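You operate a simulated robot arm through the tools that you are given. There is no shell and no other tool. Be economical: measure what you need, move in short steps, check, and stop when the job is done.

The job below is to be done with a simulated robot arm. You get a single attempt, and the scene is never put back.

TASK
Put the orange dish on the service bench top away on the service bench ledge.
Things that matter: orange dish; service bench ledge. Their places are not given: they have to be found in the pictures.

It is judged by the outcome, as a careful person would: the job done as asked, and still so three seconds after it is handed in. It fails if anything else is knocked over, pushed out of place, dropped, spilled or broken.

THE ROBOT
A 7-joint arm with a two-finger parallel gripper, fixed in place. Base frame: the origin is at the foot of the arm, x ahead of it, y to its left, z up; the work surface is at about z = 860. Units: mm, rad, N and s.
With the tool pointing down near the work surface it reaches from about 240 to 680 mm from the base axis. Its first joint turns from -1.152 to 1.152 rad. Payload 2.4 kg.
The tool frame sits at the grasp point between the pads (the TCP): z along the fingers, y along the line on which they close. The tips reach 30 mm beyond it. The gripper opens to 94 mm. The fingers are 28 mm wide and 10 mm thick; the gripper's body (50 by 96 mm) begins 55 mm behind the TCP.
Orientation is that of the tool frame in the base frame, as a unit quaternion [x, y, z, w]. With the fingers straight down and closing along the base's y, the tool's x points along the base's -x, its y along +y and its z along -z.

THE INTERFACE
- The arm moves only by the tool drive_tool. Its argument "commands" is a list of rows, each a list of 3 entries, a list of its own where there are three numbers: the shift along the tool's x, y, z in mm, then the turn, a rotation vector about the tool's x, y, z in rad, then the opening in per cent of the stroke, from 0 (shut) to 100 (fully open). In form: [[[x, y, z], [wx, wy, wz], hand], ...]. A call has 1 to 10 rows; each row shifts and turns the commanded pose from where the row before left it, along the tool's axes as they then stand. Each row takes 0.2 s and may step no farther than 50 mm and 0.15 rad from the row before; otherwise, or with a gripper value out of range, the whole call is refused. Where a pose cannot be reached the arm comes as near as it can. A force on the tool above 40 N (or 10 N above the force at the start of the call, whichever is more), or a blocked arm, ends the call early, and 0.2 s more pass. The fingers move at their own pace (about 153 mm/s each) and stop on an object; they squeeze with about 45 N. The grip force told is the motor's: it shows also when the fingers shut on nothing. Time passes only in rows, and 0.2 s behind the last, so rows that do not move let the fingers close. It gives the time, the measured TCP pose, the force on the tool (base axes), the opening and the grip force at its end, in the units of the frame above (readings bear some noise), and new pictures: "pictures" is both (left out), scene, wrist or none.
- Cameras (640 x 400 px; columns grow to the right, rows downward): "scene" is fixed at [47.7, 492.4, 1430.1]; the picture's right is [-0.56, -0.83, 0.00], its down [-0.57, 0.39, -0.73] and it looks along [0.60, -0.41, -0.69] (base axes); focal length 371 px, centre (320, 200). "wrist" rides on the gripper at [-37, 0, -58] in the tool frame; the picture's right is [0.00, -1.00, 0.00], its down [0.97, 0.00, -0.24] and it looks along [0.24, 0.00, 0.97] (tool axes); focal length 218 px, centre (320, 200).
- locate(camera, pixels): there is no depth. For up to 12 entries [column, row, z] of the newest picture of that camera ("zoom" is the newest enlarged one), the place [x, y] in the base frame at which the ray of that pixel passes the height z, good to about 2 mm. No time passes.
- inspect(camera, box): a new picture of the part [left, top, right, bottom] of that camera's present view, enlarged. No time passes.
- hand_in(): hands the job in; it is judged then, once.

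Work in short steps. Measure before you move; look again where a grasp or a placing could have gone wrong, and mend it. You have 60 turns and 170 pictures in all, those below and enlarged ones among them. Open the gripper and draw the arm clear of the work before you hand the job in, unless the task says otherwise; then end with one line.

The tools are called after "Call:" as a command line: name --argument value ..., lists and objects as JSON in quotes. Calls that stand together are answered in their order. drive_tool: Moves the arm, as the interface text tells. Its arguments: {"type":"object","properties":{"commands":{"type":"array"},"pictures":{"type":"string","enum":["both","scene","wrist","none"]}},"required":["commands"]} The other tools are called the same way: locate (camera, pixels) gives the place at which the rays of pixels pass given heights; inspect (camera, box) takes an enlarged picture of a part of a camera's view; hand_in () hands the job in.

At the start:

```text
clock: 0.0
eef_pos: [292.0, 289.6, 1199.3]
tool_rot: [0.0, 1.0, 0.0, 0.0]
contact_force: [0.3, -0.6, -0.6]
finger_gap: 93.9
grip_force: 0.0
```

scene: 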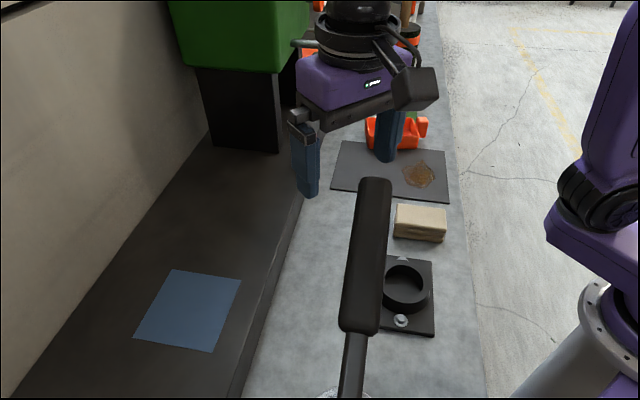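
wrist: 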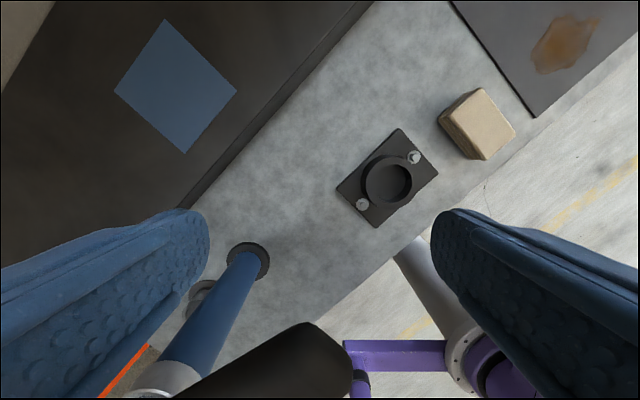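

The scene shows orange things near (400,130), partly hidden by the gripper, and a dark raised ledge at left with a blue square at (188,310). I enlarge both to be sure.

Call:
inspect --camera "scene" --box '[280, 0, 480, 125]'

Call:
inspect --camera "scene" --box '[280, 90, 480, 215]'

```text
3.20 times, centred on (380, 62) of scene
```

zoom: 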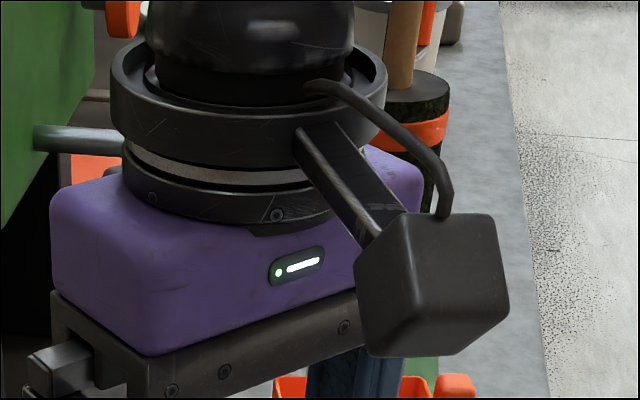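

```text
3.20 times, centred on (380, 152) of scene
```

zoom: 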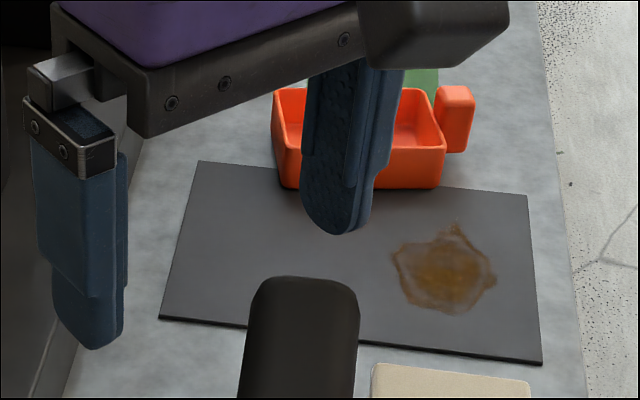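

The orange dish sits by the far edge of the mat, behind the gripper. I measure it and the ledge's marks.

Call:
locate --camera "scene" --pixels '[[367, 148, 860], [417, 149, 860], [426, 135, 860], [366, 118, 900], [173, 270, 900], [240, 280, 900], [213, 351, 900], [134, 340, 900], [404, 285, 870], [420, 222, 890], [342, 142, 860]]'

Call:
locate --camera "wrist" --pixels '[[164, 19, 900], [237, 92, 900], [185, 153, 900], [115, 92, 900], [388, 180, 870], [485, 120, 890], [230, 145, 900], [230, 170, 860]]'

```text
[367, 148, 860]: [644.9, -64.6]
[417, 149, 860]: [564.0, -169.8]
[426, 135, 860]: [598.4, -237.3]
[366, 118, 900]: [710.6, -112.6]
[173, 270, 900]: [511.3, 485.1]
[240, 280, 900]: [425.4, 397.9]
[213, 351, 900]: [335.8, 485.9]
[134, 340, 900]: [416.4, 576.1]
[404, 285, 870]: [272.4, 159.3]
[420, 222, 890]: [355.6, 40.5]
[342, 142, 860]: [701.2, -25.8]
```

```text
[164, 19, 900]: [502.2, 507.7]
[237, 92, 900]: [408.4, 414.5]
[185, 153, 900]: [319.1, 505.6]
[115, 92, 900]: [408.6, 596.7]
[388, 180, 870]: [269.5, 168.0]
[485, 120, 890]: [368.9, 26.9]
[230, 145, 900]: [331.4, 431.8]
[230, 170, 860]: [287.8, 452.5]
```

The ledge triangulates to z≈932, with the blue square's centre near (402,486). A tall dark lever stands right by the gripper, with its top near (242,298,1180). I draw away from it, ahead and to the right, to look at the dish.

Call:
drive_tool --commands '[[[-30, -35, 0], [0, 0, 0], 100], [[-20, -45, 0], [0, 0, 0], 100], [[-20, -45, 0], [0, 0, 0], 100], [[-20, -45, 0], [0, 0, 0], 100], [[-20, -45, 0], [0, 0, 0], 100], [[-10, -45, 0], [0, 0, 0], 100], [[0, -45, 0], [0, 0, 0], 100], [[0, -45, 0], [0, 0, 0], 100]]'

```text
clock: 1.8
eef_pos: [414.0, -61.8, 1199.2]
tool_rot: [0.0, 1.0, 0.0, 0.0]
contact_force: [0.3, -0.2, -0.5]
finger_gap: 93.8
grip_force: 0.0
```

scene: 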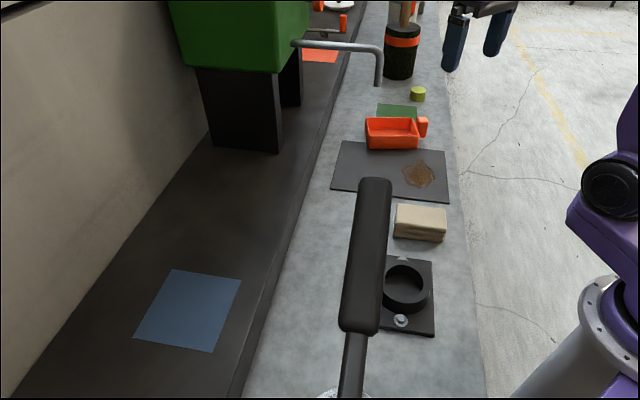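
wrist: 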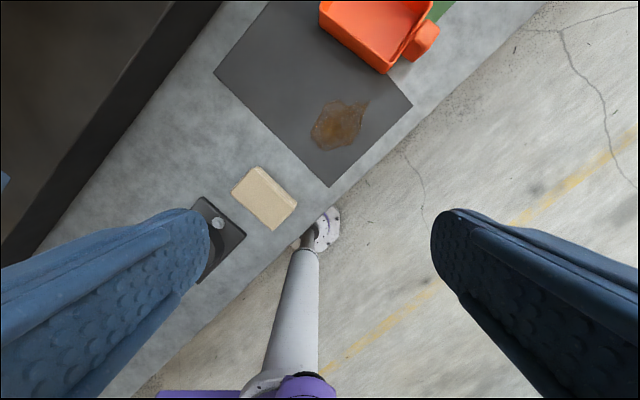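

The dish is now visible, an open orange tray with a tab on its right side. I enlarge it in both views and measure.

Call:
inspect --camera "scene" --box '[330, 80, 458, 160]'

Call:
drive_tool --commands '[[[-40, -10, 0], [0, 0, 0], 100], [[-40, -10, 0], [0, 0, 0], 100], [[-20, -10, 0], [0, 0, 0], 100]]' --pictures "wrist"

```text
5.00 times, centred on (394, 120) of scene
```

zoom: 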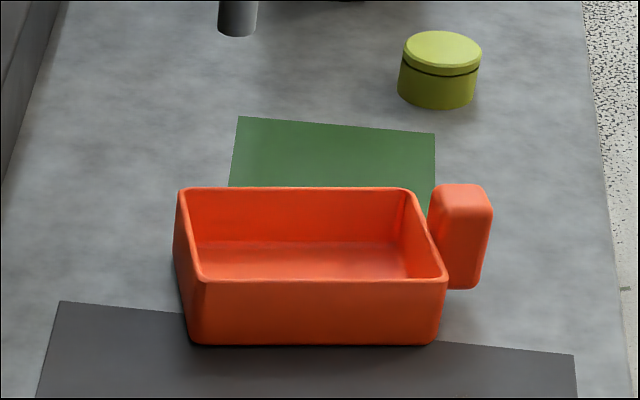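

```text
clock: 2.6
eef_pos: [515.1, -91.7, 1198.2]
tool_rot: [-0.001, 1.0, 0.001, 0.001]
contact_force: [0.2, -0.2, 0.0]
finger_gap: 94.1
grip_force: 0.0
```

wrist: 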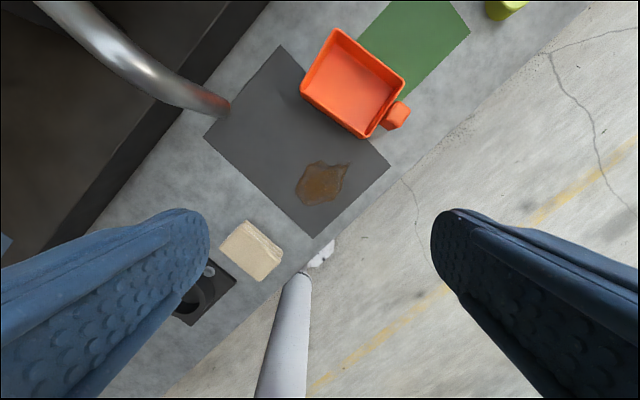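

I enlarge the wrist view of the dish and take its corners in the scene at two heights.

Call:
locate --camera "scene" --pixels '[[369.6, 136.4, 900], [419.4, 136, 900], [411.4, 118, 900], [366, 118, 900], [368, 148.6, 860], [417.6, 148.6, 860], [379, 85, 1000], [428.5, 121, 890], [425.5, 137, 870], [407, 77, 860]]'

Call:
inspect --camera "wrist" --box '[272, 10, 432, 160]'

Call:
locate --camera "wrist" --pixels '[[336, 29, 900], [405, 80, 900], [366, 138, 900], [300, 90, 900], [228, 108, 1000], [408, 110, 900]]'

```text
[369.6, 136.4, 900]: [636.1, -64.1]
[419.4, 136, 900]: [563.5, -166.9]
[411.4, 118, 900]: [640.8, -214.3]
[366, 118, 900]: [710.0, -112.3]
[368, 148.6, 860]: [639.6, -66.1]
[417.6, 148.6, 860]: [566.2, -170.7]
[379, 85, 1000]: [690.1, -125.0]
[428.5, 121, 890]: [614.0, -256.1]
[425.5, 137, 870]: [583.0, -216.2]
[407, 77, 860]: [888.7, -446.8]
```

```text
2.67 times, centred on (352, 85) of wrist
```

zoom: 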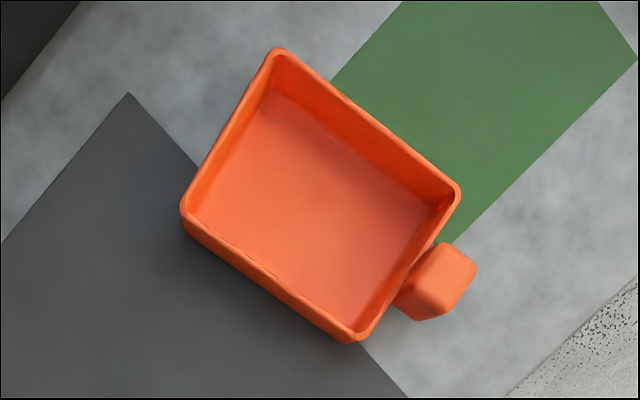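

```text
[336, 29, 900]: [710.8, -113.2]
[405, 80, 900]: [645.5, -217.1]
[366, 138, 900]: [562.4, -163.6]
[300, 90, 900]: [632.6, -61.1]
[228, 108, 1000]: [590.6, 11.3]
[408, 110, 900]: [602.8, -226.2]
```

The rim is at z≈899, with its corners near (710,-113), (643,-216), (563,-166) and (634,-63). The dish is about 124×93 mm, so I must grip a wall or the tab. The lever tip near (241,296,1185) lies in line with the blue square, so I now measure the ledge edge for other places.

Call:
inspect --camera "scene" --box '[160, 60, 384, 200]'

Call:
inspect --camera "scene" --box '[120, 180, 440, 400]'

Call:
locate --camera "scene" --pixels '[[293, 200, 932], [270, 260, 932], [240, 340, 932], [310, 150, 932], [212, 150, 932], [278, 152, 932], [200, 200, 932], [260, 200, 932], [230, 240, 932]]'

```text
2.86 times, centred on (272, 130) of scene
```

zoom: 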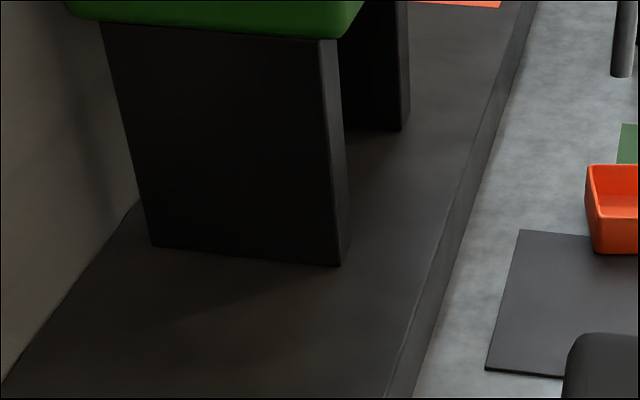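

```text
1.82 times, centred on (280, 290) of scene
```

zoom: 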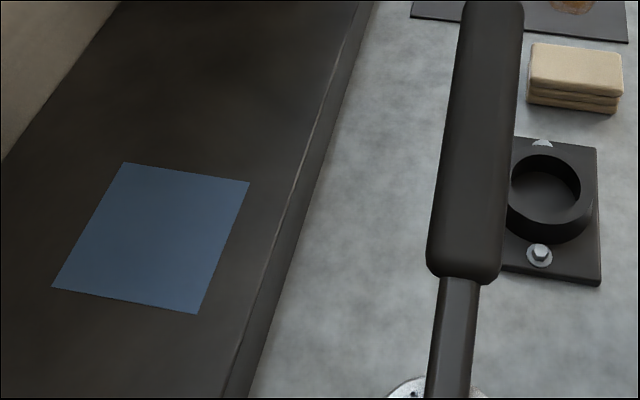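

```text
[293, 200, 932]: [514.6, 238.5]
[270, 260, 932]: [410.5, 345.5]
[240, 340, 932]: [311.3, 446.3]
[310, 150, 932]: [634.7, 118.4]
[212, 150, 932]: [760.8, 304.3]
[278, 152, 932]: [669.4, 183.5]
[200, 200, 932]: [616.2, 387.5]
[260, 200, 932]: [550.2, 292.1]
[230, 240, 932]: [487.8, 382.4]
```

The ledge edge runs along x+y≈756 at z≈932, and a clear stretch around (530,330) avoids both the lever and the blue square. The tap's tip is near (579,-18,1074). I'll grip the dish's near long wall at about (590,-127), closing along 146°, so I go above it and turn.

Call:
drive_tool --commands '[[[-37, -18, 0], [0, 0, 0], 80], [[-38, -18, 0], [0, 0, 0], 60], [[0, 0, 0], [0, 0, -0.1406], 60], [[0, 0, 0], [0, 0, -0.1406], 60], [[0, 0, 0], [0, 0, -0.1406], 60], [[0, 0, 0], [0, 0, -0.1406], 60], [[0, 0, 0], [0, 0, -0.1406], 60], [[0, 0, 0], [0, 0, -0.1406], 60], [[0, 0, 0], [0, 0, -0.1406], 60], [[0, 0, 0], [0, 0, 0], 60]]'

```text
clock: 4.8
eef_pos: [587.9, -125.5, 1198.7]
tool_rot: [-0.473, 0.881, 0.0, 0.0]
contact_force: [0.0, -0.2, 1.2]
finger_gap: 56.2
grip_force: 0.1
```

scene: 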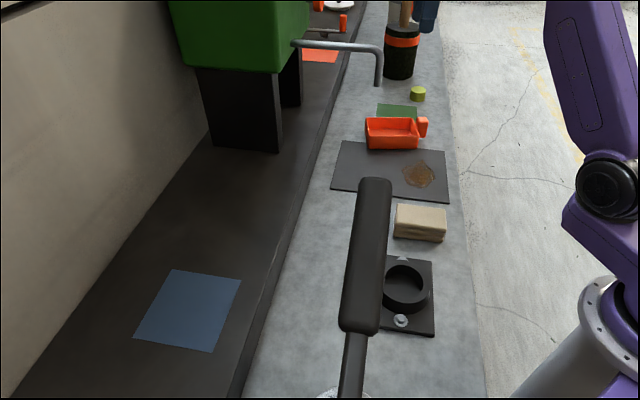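
wrist: 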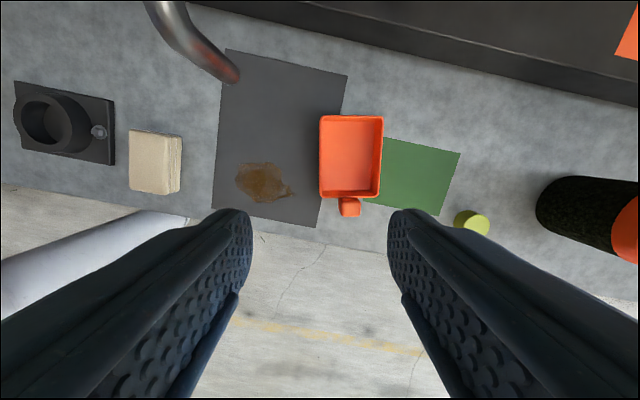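

The dish's left long wall lies along column 320, lined up with the fingers' mid plane. I come down 200 mm and check again.

Call:
drive_tool --commands '[[[0, 0, 50], [0, 0, 0], 60], [[0, 0, 50], [0, 0, 0], 60], [[0, 0, 50], [0, 0, 0], 60], [[0, 0, 50], [0, 0, 0], 60], [[0, 0, 0], [0, 0, 0], 60]]'

```text
clock: 6.0
eef_pos: [587.7, -126.1, 998.2]
tool_rot: [-0.472, 0.881, -0.001, 0.001]
contact_force: [-0.8, -0.6, -0.1]
finger_gap: 56.4
grip_force: 0.0
```

scene: 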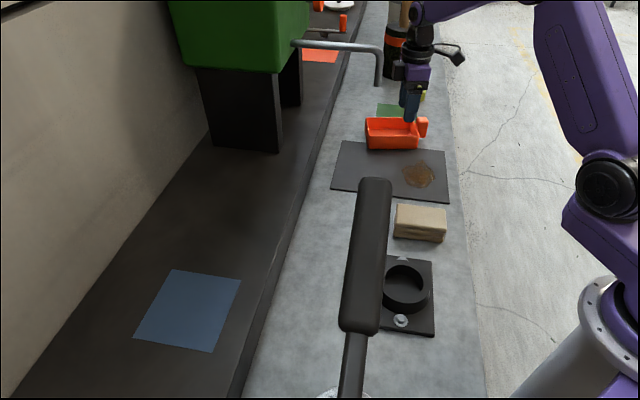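
wrist: 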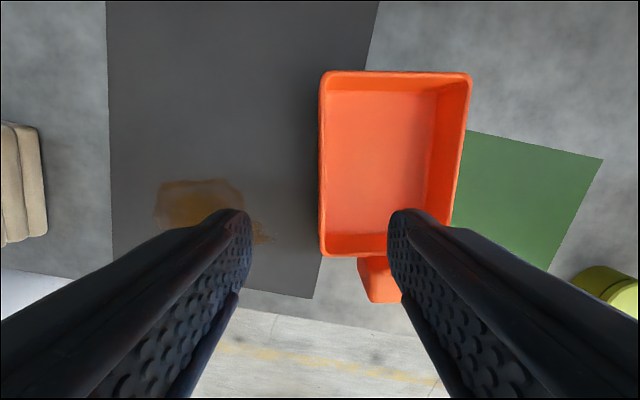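

The mid-plane passes the left wall about 25 mm short of its middle, at row 198. I shift 10 mm along the wall and come down in small steps to z≈901.

Call:
drive_tool --commands '[[[-10, 0, 30], [0, 0, 0], 60], [[0, 0, 30], [0, 0, 0], 60], [[0, 0, 20], [0, 0, 0], 60], [[0, 0, 17], [0, 0, 0], 60], [[0, 0, 0], [0, 0, 0], 60]]'

```text
clock: 6.8
eef_pos: [597.1, -119.8, 932.8]
tool_rot: [-0.473, 0.881, -0.007, 0.006]
contact_force: [1.6, -0.4, 6.4]
finger_gap: 56.9
grip_force: 0.9
stopped in row 3: the force on the tool passed its limit (the readings are from after the stop); the commanded pose is now the measured one
```

scene: 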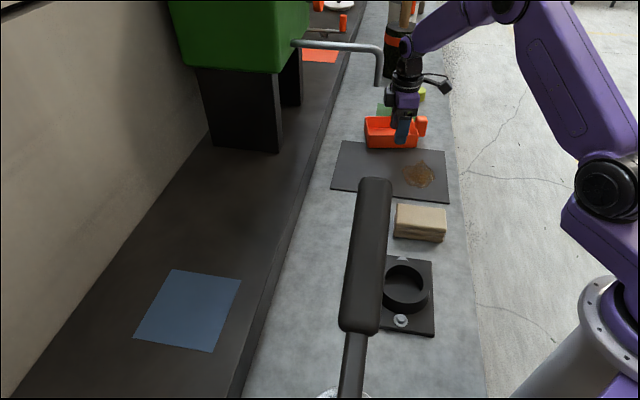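
wrist: 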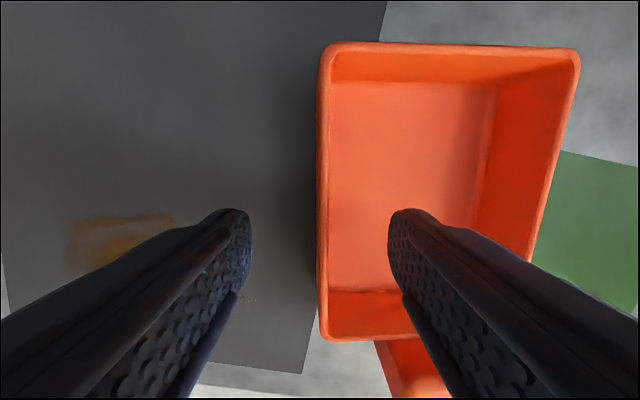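

The descent stopped at z≈933, with the finger tips at the rim's height or the arm near the tap. I enlarge both views to find what touched.

Call:
inspect --camera "scene" --box '[340, 30, 468, 160]'

Call:
inspect --camera "wrist" --box '[200, 180, 440, 360]'

```text
3.08 times, centred on (404, 95) of scene
```

zoom: 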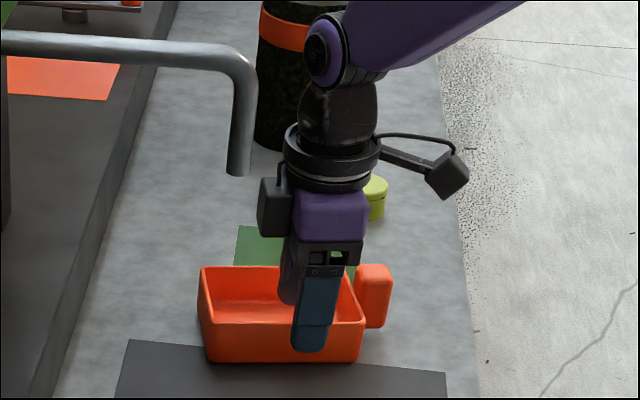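

```text
2.22 times, centred on (320, 270) of wrist
```

zoom: 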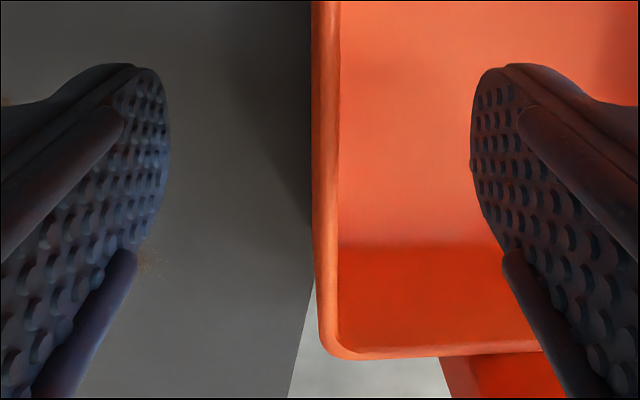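

Nothing visible touches: the inner finger is well within the opening and the tap is clear. Still, the tips (z≈903) stopped right at rim height. I back off 15 mm, square the tool with an identical pose, and test the descent slowly.

Call:
drive_tool --commands '[[[0, 0, -15], [0, 0, 0], 60], [[0, 0, 0], [0, 0, 0], 60]]' --pictures "none"

Call:
drive_tool --commands '[[[0, 0, 5], [0, 0, 0], 60], [[0, 0, 4], [0, 0, 0], 60], [[0, 0, 3], [0, 0, 0], 60], [[0, 0, 3], [0, 0, 0], 60], [[0, 0, 3], [0, 0, 0], 60]]' --pictures "wrist"

```text
clock: 7.4
eef_pos: [595.0, -119.1, 947.3]
tool_rot: [-0.472, 0.882, -0.005, 0.005]
contact_force: [-0.2, -0.7, -0.1]
finger_gap: 56.4
grip_force: 0.0
```

```text
clock: 8.6
eef_pos: [597.6, -121.0, 932.4]
tool_rot: [-0.473, 0.881, -0.009, 0.009]
contact_force: [-6.6, 1.0, 31.7]
finger_gap: 53.1
grip_force: 0.0
```

wrist: 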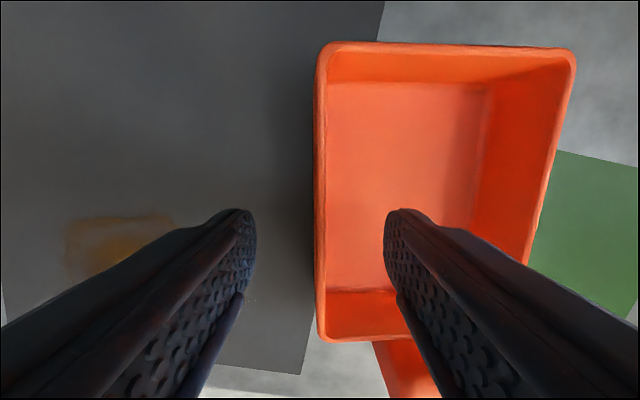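

The contact repeats at the same height, with 32 N upward, so the dish's inside seems to act as solid and a wall can't be gripped. I'll use the side tab instead. I rise, take out the slight tilt, and look at the tab.

Call:
drive_tool --commands '[[[0, 0, -30], [0, 0, 0], 60], [[0, 0, -38], [-0.013, 0.004, 0], 60], [[30, 0, 0], [0, 0, 0], 60], [[30, 15, 0], [0, 0, 0], 60], [[0, 0, 0], [0, 0, 0], 60]]'

```text
clock: 9.8
eef_pos: [547.9, -160.5, 996.6]
tool_rot: [-0.473, 0.881, -0.001, 0.0]
contact_force: [-0.1, 0.0, 0.0]
finger_gap: 56.2
grip_force: 0.0
```

scene: 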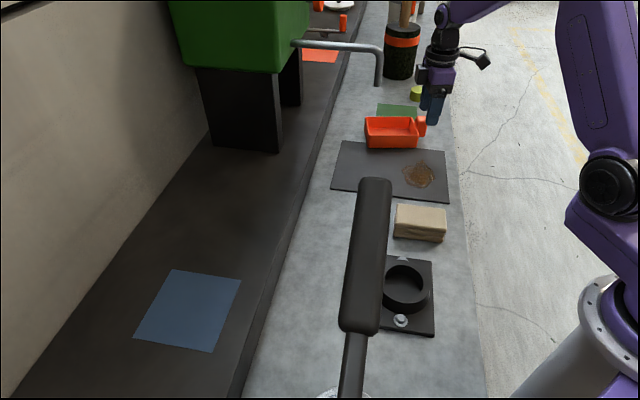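
wrist: 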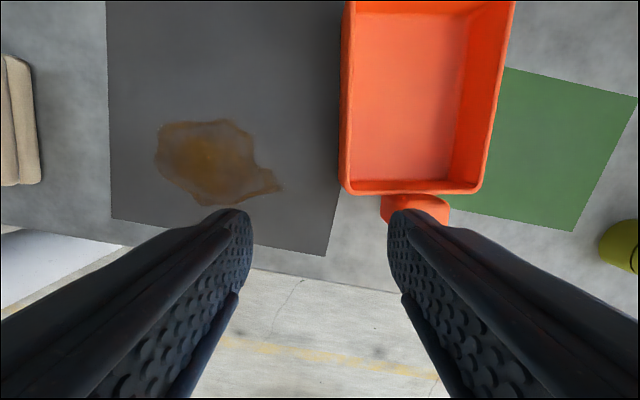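

The tab shows at (415,210), which is about 70 mm toward tool −y (I had shifted the wrong way). I move over it with the gripper fully open.

Call:
drive_tool --commands '[[[0, -35, -10], [0, 0, 0], 100], [[10, -34, -10], [0, 0, 0], 100], [[0, 0, 0], [0, 0, 0], 100]]' --pictures "wrist"

Call:
inspect --camera "wrist" --box '[220, 80, 420, 280]'

Call:
inspect --camera "scene" --box '[350, 80, 450, 160]'

```text
clock: 10.6
eef_pos: [603.1, -207.9, 1017.7]
tool_rot: [-0.473, 0.881, 0.0, 0.0]
contact_force: [-0.1, 1.0, -0.2]
finger_gap: 93.9
grip_force: 0.0
```

wrist: 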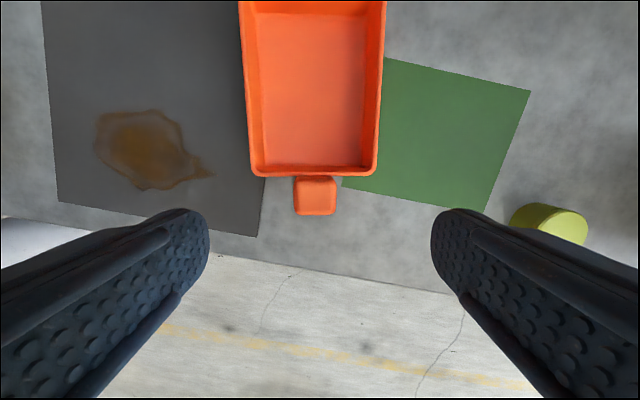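

```text
2.00 times, centred on (320, 180) of wrist
```

zoom: 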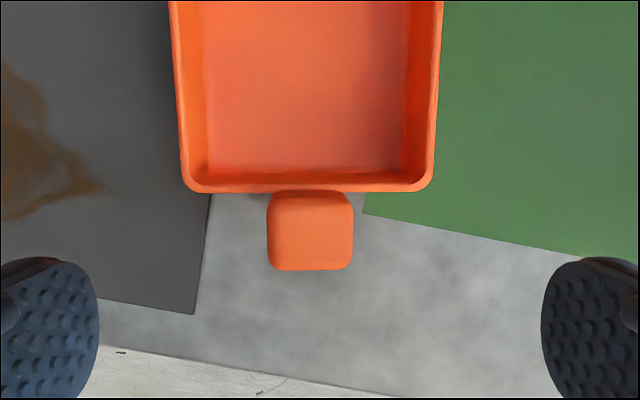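

```text
5.00 times, centred on (400, 120) of scene
```

zoom: 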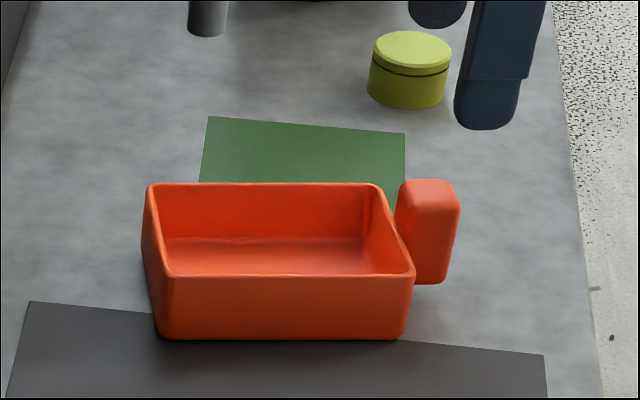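

I triangulate the tab's top and get its edges.

Call:
locate --camera "scene" --pixels '[[422, 119, 880], [422, 119, 900], [416.5, 117, 900], [427, 122, 900], [421, 136, 860], [421, 136, 870]]'

Call:
locate --camera "zoom" --pixels '[[430, 195, 900]]'

Call:
locate --camera "wrist" --pixels '[[315, 195, 880], [315, 195, 900], [293.5, 195, 900], [336.5, 195, 900], [315, 176, 900], [315, 215, 900], [313, 177, 900], [245, 120, 900], [383, 120, 900]]'

```text
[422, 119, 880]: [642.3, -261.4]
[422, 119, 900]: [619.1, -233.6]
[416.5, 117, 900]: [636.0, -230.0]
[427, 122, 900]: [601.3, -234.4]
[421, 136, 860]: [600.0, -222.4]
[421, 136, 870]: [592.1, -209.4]
```

```text
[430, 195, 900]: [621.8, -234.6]
```

```text
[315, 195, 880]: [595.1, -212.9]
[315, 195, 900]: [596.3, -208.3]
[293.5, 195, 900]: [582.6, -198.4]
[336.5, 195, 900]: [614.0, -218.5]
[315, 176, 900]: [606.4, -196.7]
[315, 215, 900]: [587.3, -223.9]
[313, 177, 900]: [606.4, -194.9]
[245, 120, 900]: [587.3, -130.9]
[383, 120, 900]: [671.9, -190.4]
```

The tab's top is at z≈920, about 30 mm wide and 30 mm long, centred near (597,-205). I shift to it, a little outward to clear the rim, and come down in steps.

Call:
drive_tool --commands '[[[7, 4.5, 40], [0, 0, 0], 75], [[0, 0, 25], [0, 0, 0], 75], [[0, 0, 0], [0, 0, 0], 75]]'

```text
clock: 11.4
eef_pos: [593.6, -214.1, 952.8]
tool_rot: [-0.472, 0.882, -0.001, 0.001]
contact_force: [0.4, 0.4, 0.0]
finger_gap: 70.4
grip_force: 0.1
```

scene: 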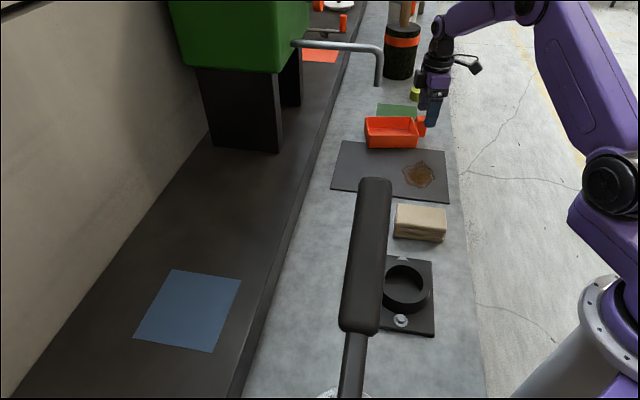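
wrist: 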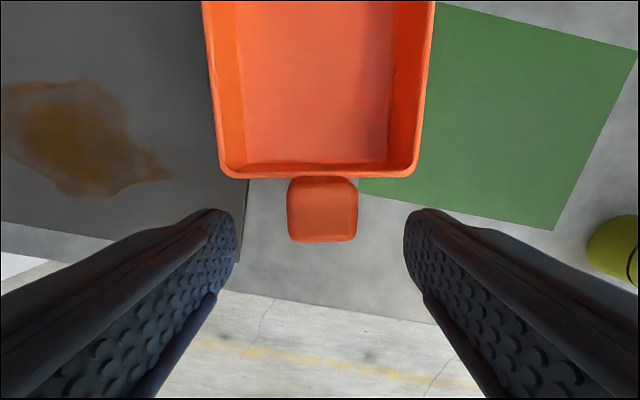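

The tab is centred between the fingers at column 322. I shift 4 mm back toward the dish, which leaves about 3 mm to the rim, and lower to z≈900.

Call:
drive_tool --commands '[[[-4, 0, 15], [0, 0, 0], 75], [[0, 0, 13], [0, 0, 0], 75], [[0, 0, 12], [0, 0, 0], 75], [[0, 0, 12], [0, 0, 0], 75], [[0, 0, 0], [0, 0, 0], 75]]'

```text
clock: 12.6
eef_pos: [597.7, -208.6, 898.3]
tool_rot: [-0.473, 0.881, -0.001, 0.0]
contact_force: [0.9, 0.5, -0.3]
finger_gap: 70.7
grip_force: 0.1
```

scene: 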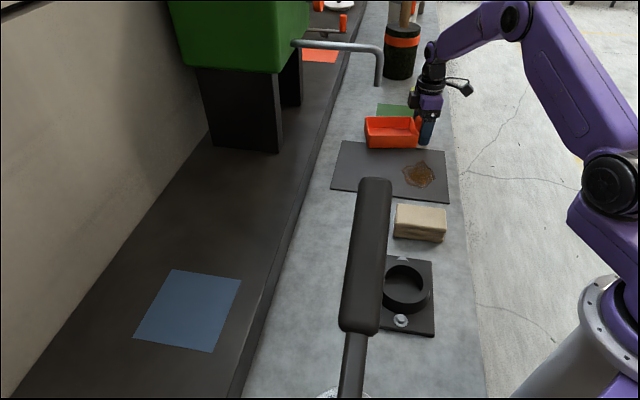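
wrist: 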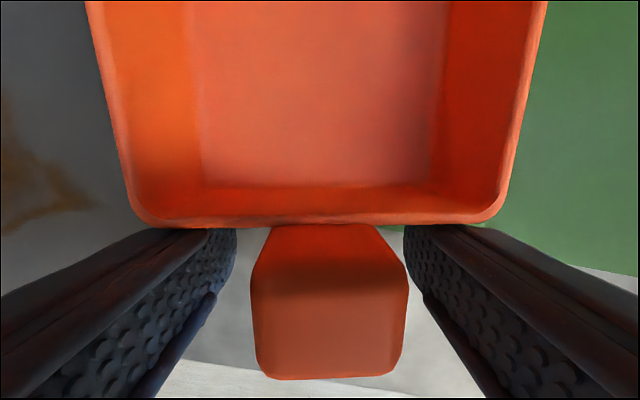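

The fingers straddle the tab with no contact force. I close the gripper.

Call:
drive_tool --commands '[[[0, 0, 0], [0, 0, 0], 40], [[0, 0, 0], [0, 0, 0], 20], [[0, 0, 0], [0, 0, 0], 0], [[0, 0, 0], [0, 0, 0], 0]]' --pictures "wrist"

```text
clock: 13.6
eef_pos: [596.2, -207.1, 899.8]
tool_rot: [-0.473, 0.881, 0.0, 0.001]
contact_force: [-3.9, 2.3, 12.6]
finger_gap: 35.7
grip_force: 44.4
```

wrist: 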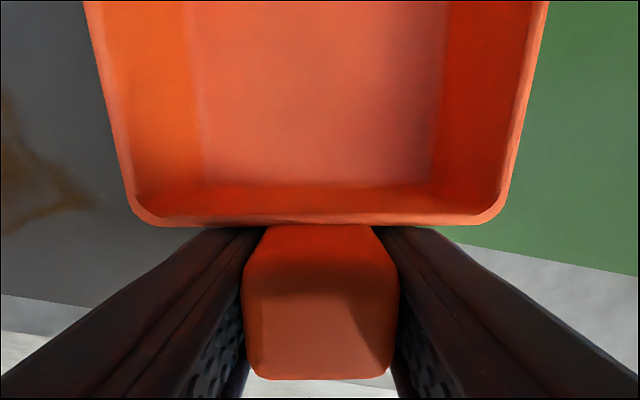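

The grip is firm at 35.7 mm and 44 N. I lift slowly and check that the dish hangs level.

Call:
drive_tool --commands '[[[0, 0, -10], [0, 0, 0], 0], [[0, 0, -15], [0, 0, 0], 0], [[0, 0, -20], [0, 0, 0], 0], [[0, 0, -20], [0, 0, 0], 0], [[0, 0, 0], [0, 0, 0], 0]]'

Call:
inspect --camera "scene" --box '[340, 60, 468, 160]'

```text
clock: 14.8
eef_pos: [596.1, -208.1, 966.5]
tool_rot: [-0.472, 0.882, -0.001, 0.0]
contact_force: [-0.2, -0.6, -0.8]
finger_gap: 31.3
grip_force: 45.2
```

scene: 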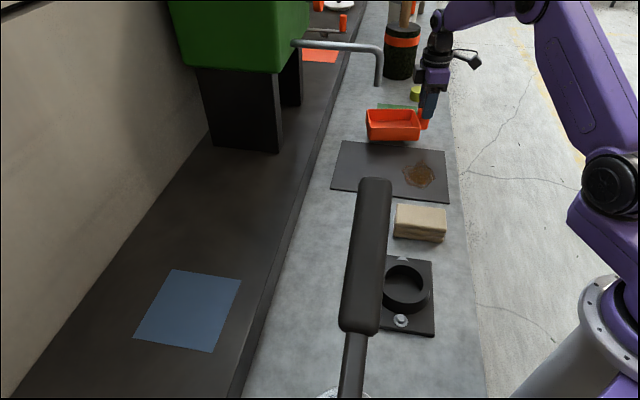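
wrist: 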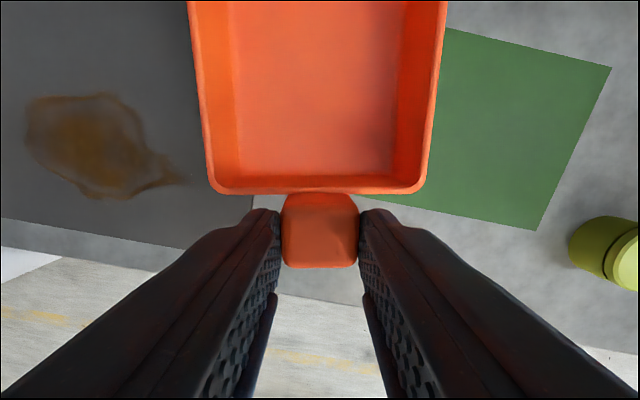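

```text
4.00 times, centred on (404, 110) of scene
```

zoom: 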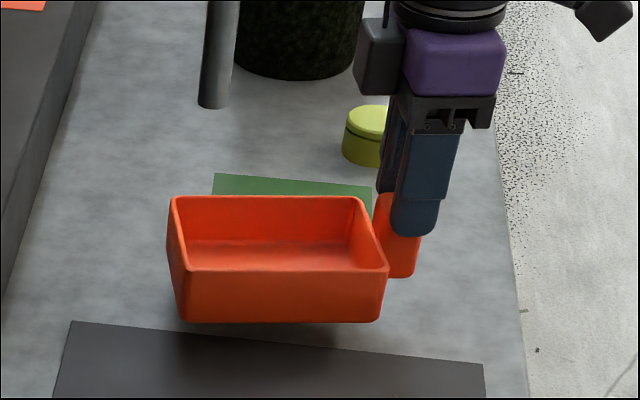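

The dish is up, but only about 27 mm for a 67 mm lift, so the pads slid up the tab and the gap is now 31.3. I hold still a moment to see if it keeps slipping.

Call:
drive_tool --commands '[[[0, 0, 0], [0, 0, 0], 0], [[0, 0, 0], [0, 0, 0], 0], [[0, 0, 0], [0, 0, 0], 0], [[0, 0, 0], [0, 0, 0], 0]]' --pictures "wrist"

Call:
inspect --camera "scene" --box '[340, 60, 468, 160]'

Call:
inspect --camera "wrist" --box '[240, 150, 400, 310]'

```text
clock: 15.8
eef_pos: [596.7, -207.2, 966.2]
tool_rot: [-0.473, 0.881, 0.0, 0.0]
contact_force: [0.0, 0.1, -0.9]
finger_gap: 31.2
grip_force: 44.8
```

wrist: 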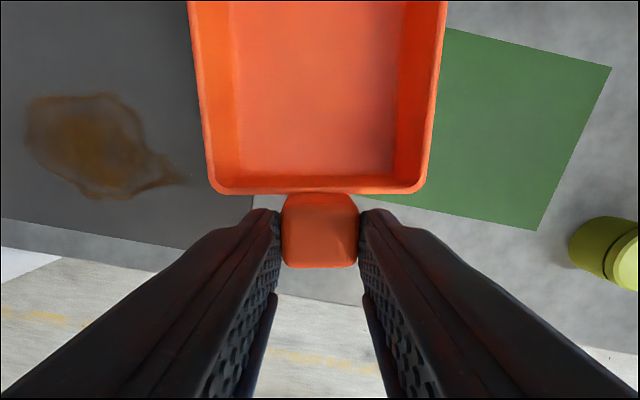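

```text
4.00 times, centred on (404, 110) of scene
```

zoom: 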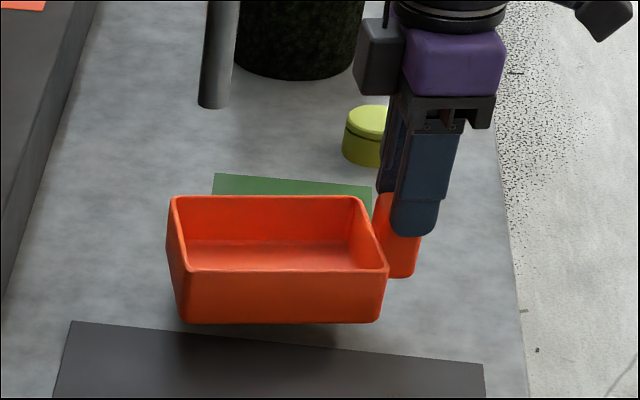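

```text
2.50 times, centred on (320, 230) of wrist
```

zoom: 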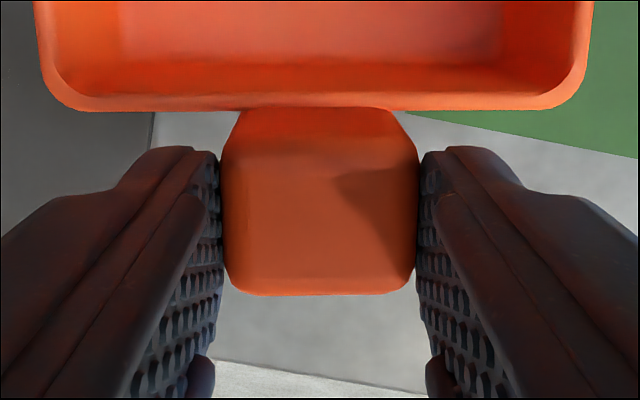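

It holds steady at 31.2 mm and the dish is level, so the grip is usable if I move gently. I measure how high the dish hangs.

Call:
locate --camera "scene" --pixels '[[420.7, 127.5, 920], [420.7, 127.5, 930], [420.7, 127.5, 940], [370.5, 127.5, 920], [370.5, 127.5, 930], [370.5, 127.5, 940]]'

Call:
locate --camera "wrist" --pixels '[[212, 190, 930], [425, 190, 930], [212, 190, 940], [425, 190, 940]]'

```text
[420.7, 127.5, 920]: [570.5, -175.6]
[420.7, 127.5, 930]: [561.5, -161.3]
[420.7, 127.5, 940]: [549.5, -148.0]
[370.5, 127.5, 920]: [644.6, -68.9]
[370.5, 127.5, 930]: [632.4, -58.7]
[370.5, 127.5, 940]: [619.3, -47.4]
```

```text
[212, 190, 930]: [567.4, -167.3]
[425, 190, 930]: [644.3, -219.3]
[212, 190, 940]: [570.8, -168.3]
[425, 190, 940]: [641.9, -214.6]
```

The rim hangs at about TCP−38 and the bottom at TCP−78, and the dish is level. I draw back toward the base at low height, beneath and clear of the tap.

Call:
drive_tool --commands '[[[10, 15, -8], [0, 0, 0], 0], [[17.7, 26.7, -8], [0, 0, 0], 0], [[17.7, 26.7, -8], [0, 0, 0], 0], [[17.7, 26.7, -8], [0, 0, 0], 0], [[17.7, 26.7, -8], [0, 0, 0], 0], [[17.7, 26.7, -5], [0, 0, 0], 0], [[10, 15, 0], [0, 0, 0], 0], [[0, 0, 0], [0, 0, 0], 0]]'

```text
clock: 17.6
eef_pos: [400.2, -208.6, 1010.5]
tool_rot: [-0.472, 0.881, -0.001, 0.001]
contact_force: [1.0, 0.1, -2.0]
finger_gap: 31.3
grip_force: 45.2
```

scene: 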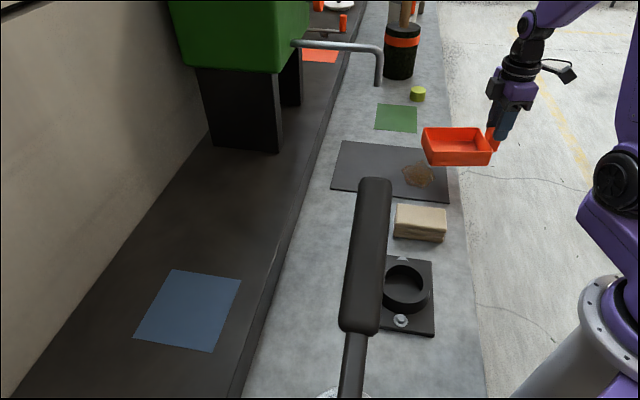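
wrist: 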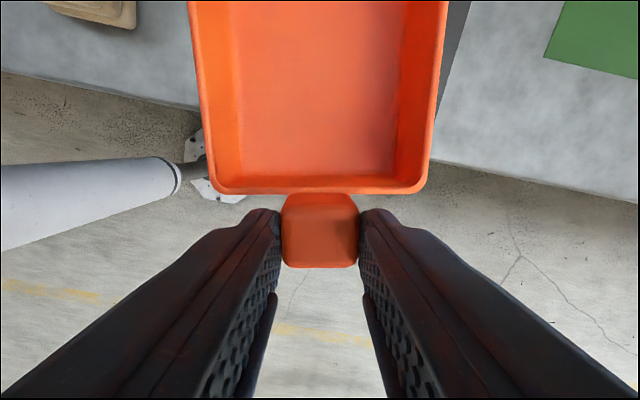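

The dish is unchanged in the hand (rim at row 190, gap 31.3). I turn 0.2 rad to square it with the ledge, rise to about z=1065, and start left.

Call:
drive_tool --commands '[[[0, 0, -20], [0, 0, 0.1], 0], [[0, 0, -20], [0, 0, 0.099], 0], [[-12, 12, -15], [0, 0, 0], 0], [[-24.7, 24.7, 0], [0, 0, 0], 0], [[-24.7, 24.7, 0], [0, 0, 0], 0], [[-24.7, 24.7, 0], [0, 0, 0], 0], [[-24.7, 24.7, 0], [0, 0, 0], 0], [[-24.7, 24.7, 0], [0, 0, 0], 0], [[-12, 12, 0], [0, 0, 0], 0], [[0, 0, 0], [0, 0, 0], 0]]'

```text
clock: 19.8
eef_pos: [400.7, 2.3, 1065.6]
tool_rot: [-0.382, 0.924, -0.001, 0.001]
contact_force: [0.6, 0.3, -0.4]
finger_gap: 30.9
grip_force: 45.1
```

scene: 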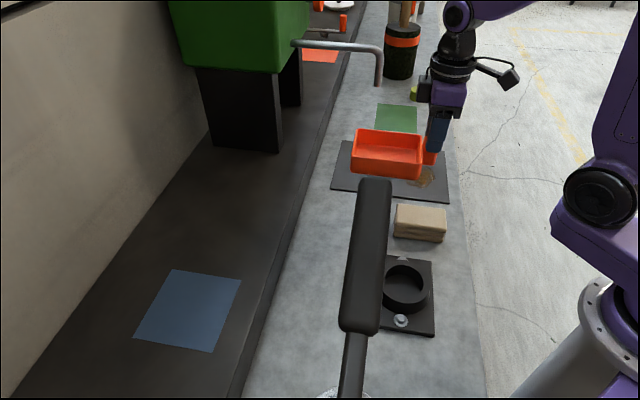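
wrist: 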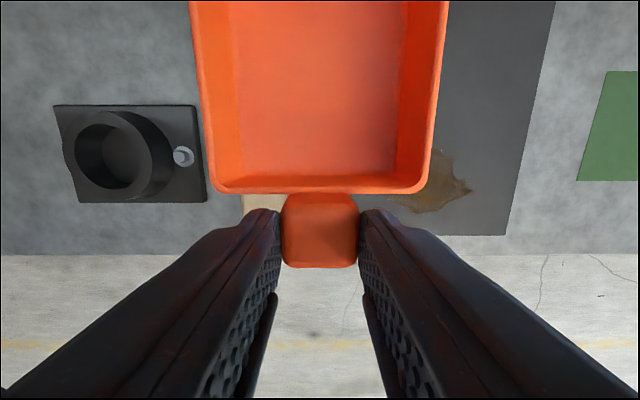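

The dish is now square with the bench and still firm. I go on left by another 210 mm.

Call:
drive_tool --commands '[[[-12, 12, 0], [0, 0, 0], 0], [[-24.7, 24.7, 0], [0, 0, 0], 0], [[-24.7, 24.7, 0], [0, 0, 0], 0], [[-24.7, 24.7, 0], [0, 0, 0], 0], [[-24.7, 24.7, 0], [0, 0, 0], 0], [[-24.7, 24.7, 0], [0, 0, 0], 0], [[-12, 12, 0], [0, 0, 0], 0], [[0, 0, 0], [0, 0, 0], 0]]'

```text
clock: 21.6
eef_pos: [400.1, 208.9, 1064.4]
tool_rot: [-0.382, 0.924, 0.0, 0.001]
contact_force: [-0.1, 0.7, -1.7]
finger_gap: 31.1
grip_force: 45.1
```

scene: 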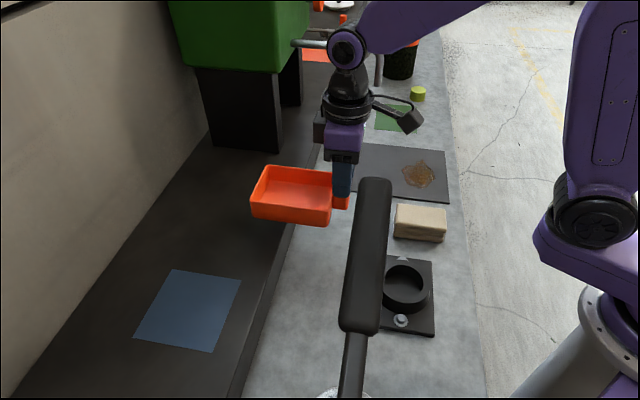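
wrist: 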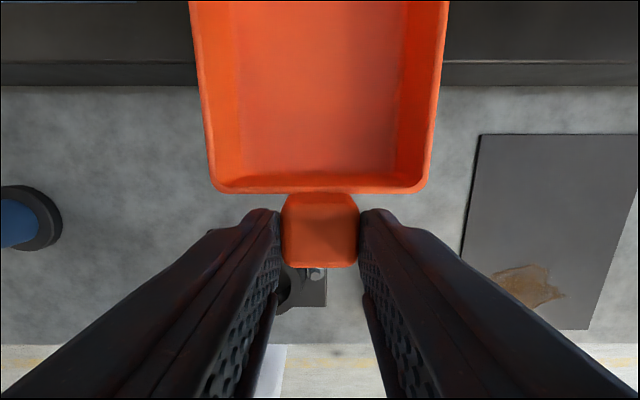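

The dish approaches the ledge and the arm clears the lever. I advance about 139 mm square onto the ledge, to (490,315).

Call:
drive_tool --commands '[[[-15, 1.3, 0], [0, 0, 0], 0], [[-27.5, 2.5, 0], [0, 0, 0], 0], [[-27.5, 2.5, 0], [0, 0, 0], 0], [[-27.5, 2.5, 0], [0, 0, 0], 0], [[-27.5, 2.5, 0], [0, 0, 0], 0], [[-14, 0, 0], [0, 0, 0], 0], [[0, 0, 0], [0, 0, 0], 0]]'

```text
clock: 23.2
eef_pos: [491.0, 314.8, 1064.4]
tool_rot: [-0.382, 0.924, -0.001, 0.0]
contact_force: [-0.6, -0.4, -1.0]
finger_gap: 31.1
grip_force: 45.0
```

scene: 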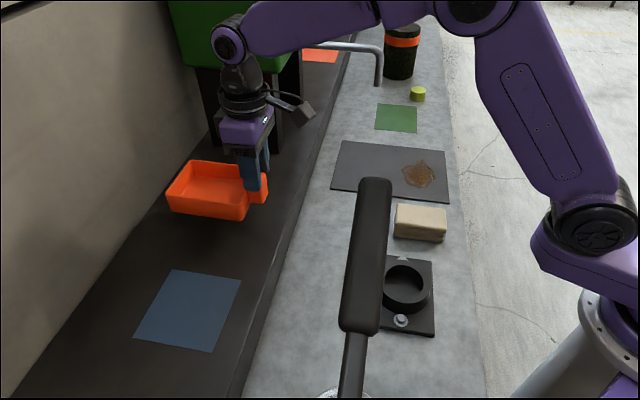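
wrist: 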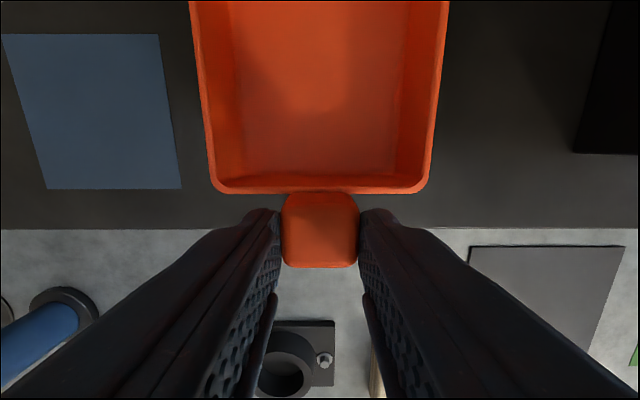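

The ledge edge lies about 38 mm behind the TCP, so the whole dish is over the ledge. I check the room to the wall behind and beside it.

Call:
inspect --camera "scene" --box '[80, 90, 336, 250]'

Call:
locate --camera "scene" --pixels '[[150, 197, 932], [120, 240, 932], [168, 190, 1025], [188, 162, 1025], [250, 205, 1025]]'

```text
2.50 times, centred on (208, 170) of scene
```

zoom: 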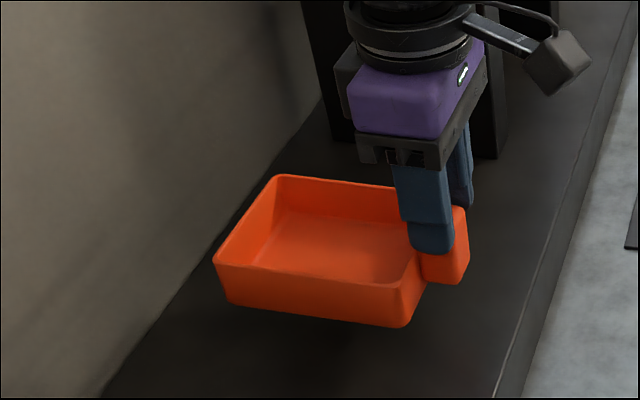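

```text
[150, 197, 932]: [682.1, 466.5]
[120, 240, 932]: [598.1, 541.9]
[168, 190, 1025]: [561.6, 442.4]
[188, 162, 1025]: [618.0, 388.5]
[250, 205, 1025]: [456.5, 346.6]
```

There is over 90 mm to the wall. I lower 42 mm, then in small steps until the dish touches (expected at TCP z≈1010).

Call:
drive_tool --commands '[[[0, 0, 15], [0, 0, 0], 0], [[0, 0, 15], [0, 0, 0], 0], [[0, 0, 12], [0, 0, 0], 0], [[0, 0, 4], [0, 0, 0], 0], [[0, 0, 0], [0, 0, 0], 0]]'

Call:
inspect --camera "scene" --box '[80, 90, 336, 250]'

```text
clock: 24.4
eef_pos: [490.4, 315.8, 1018.7]
tool_rot: [-0.382, 0.924, -0.001, 0.001]
contact_force: [0.3, -0.1, -1.6]
finger_gap: 31.1
grip_force: 45.1
```

scene: 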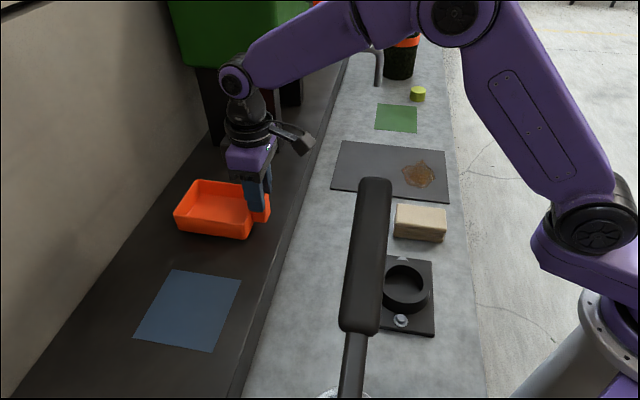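
wrist: 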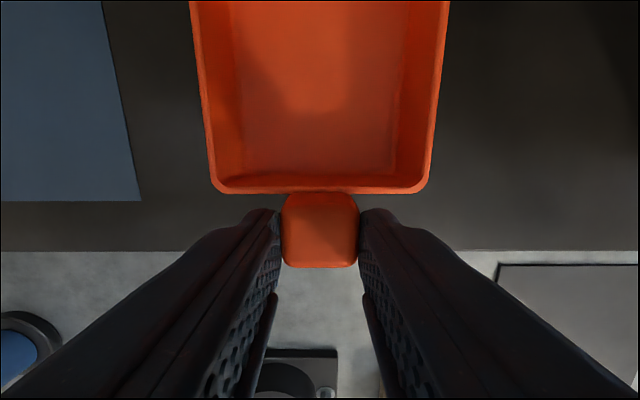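

```text
2.50 times, centred on (208, 170) of scene
```

zoom: 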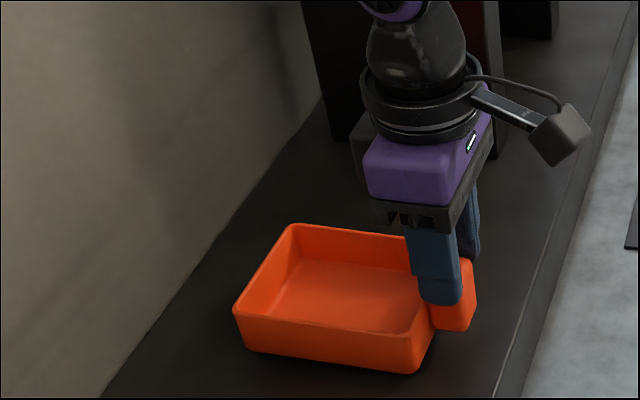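

No contact at z=1018.7 (force −1.6 N). I go on in 2 mm steps.

Call:
drive_tool --commands '[[[0, 0, 2], [0, 0, 0], 0], [[0, 0, 2], [0, 0, 0], 0], [[0, 0, 2], [0, 0, 0], 0], [[0, 0, 1.5], [0, 0, 0], 0], [[0, 0, 0], [0, 0, 0], 0]]' --pictures "none"

```text
clock: 25.6
eef_pos: [489.9, 316.4, 1011.3]
tool_rot: [-0.383, 0.924, -0.002, 0.001]
contact_force: [-0.1, -0.8, -1.5]
finger_gap: 30.9
grip_force: 45.3
```

Still hanging free at 1011, so I continue in small steps.

Call:
drive_tool --commands '[[[0, 0, 1.5], [0, 0, 0], 0], [[0, 0, 1.5], [0, 0, 0], 0], [[0, 0, 1], [0, 0, 0], 0], [[0, 0, 0], [0, 0, 0], 0]]' --pictures "none"

Call:
inspect --camera "scene" --box '[130, 160, 290, 260]'

```text
clock: 26.6
eef_pos: [491.5, 315.4, 1009.0]
tool_rot: [-0.383, 0.924, 0.001, 0.004]
contact_force: [-9.6, -4.1, 38.9]
finger_gap: 31.2
grip_force: 45.4
```

```text
4.00 times, centred on (210, 210) of scene
```

zoom: 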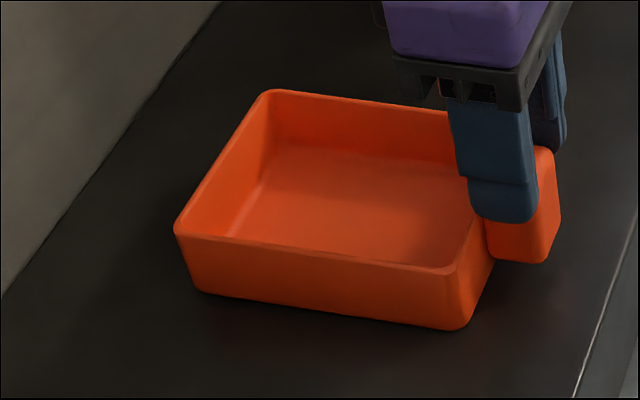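

The dish has touched the ledge (39 N upward). I ease up 2 mm and then open the gripper gradually.

Call:
drive_tool --commands '[[[0, 0, -2], [0, 0, 0], 0], [[0, 0, 0], [0, 0, 0], 0]]' --pictures "none"

Call:
drive_tool --commands '[[[0, 0, 0], [0, 0, 0], 36], [[0, 0, 0], [0, 0, 0], 45], [[0, 0, 0], [0, 0, 0], 70], [[0, 0, 0], [0, 0, 0], 70]]'

```text
clock: 27.2
eef_pos: [490.4, 316.5, 1009.6]
tool_rot: [-0.383, 0.924, 0.0, 0.004]
contact_force: [-1.1, 0.3, 24.7]
finger_gap: 30.7
grip_force: 44.5
```

```text
clock: 28.2
eef_pos: [489.5, 315.7, 1008.7]
tool_rot: [-0.383, 0.924, 0.0, 0.001]
contact_force: [-0.1, -1.5, -0.9]
finger_gap: 65.7
grip_force: 0.0
```

scene: 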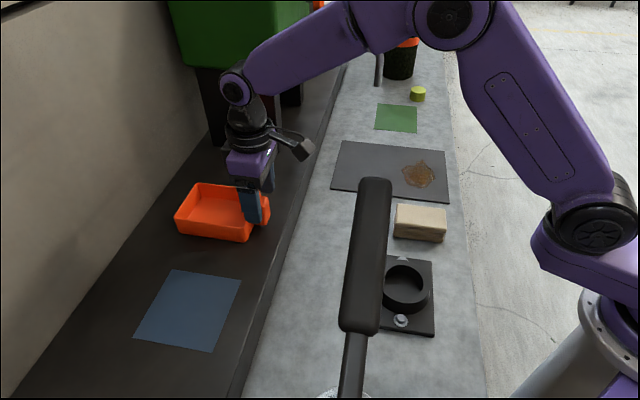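
wrist: 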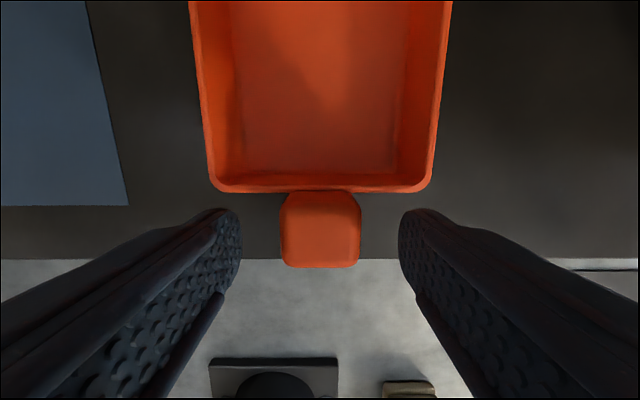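

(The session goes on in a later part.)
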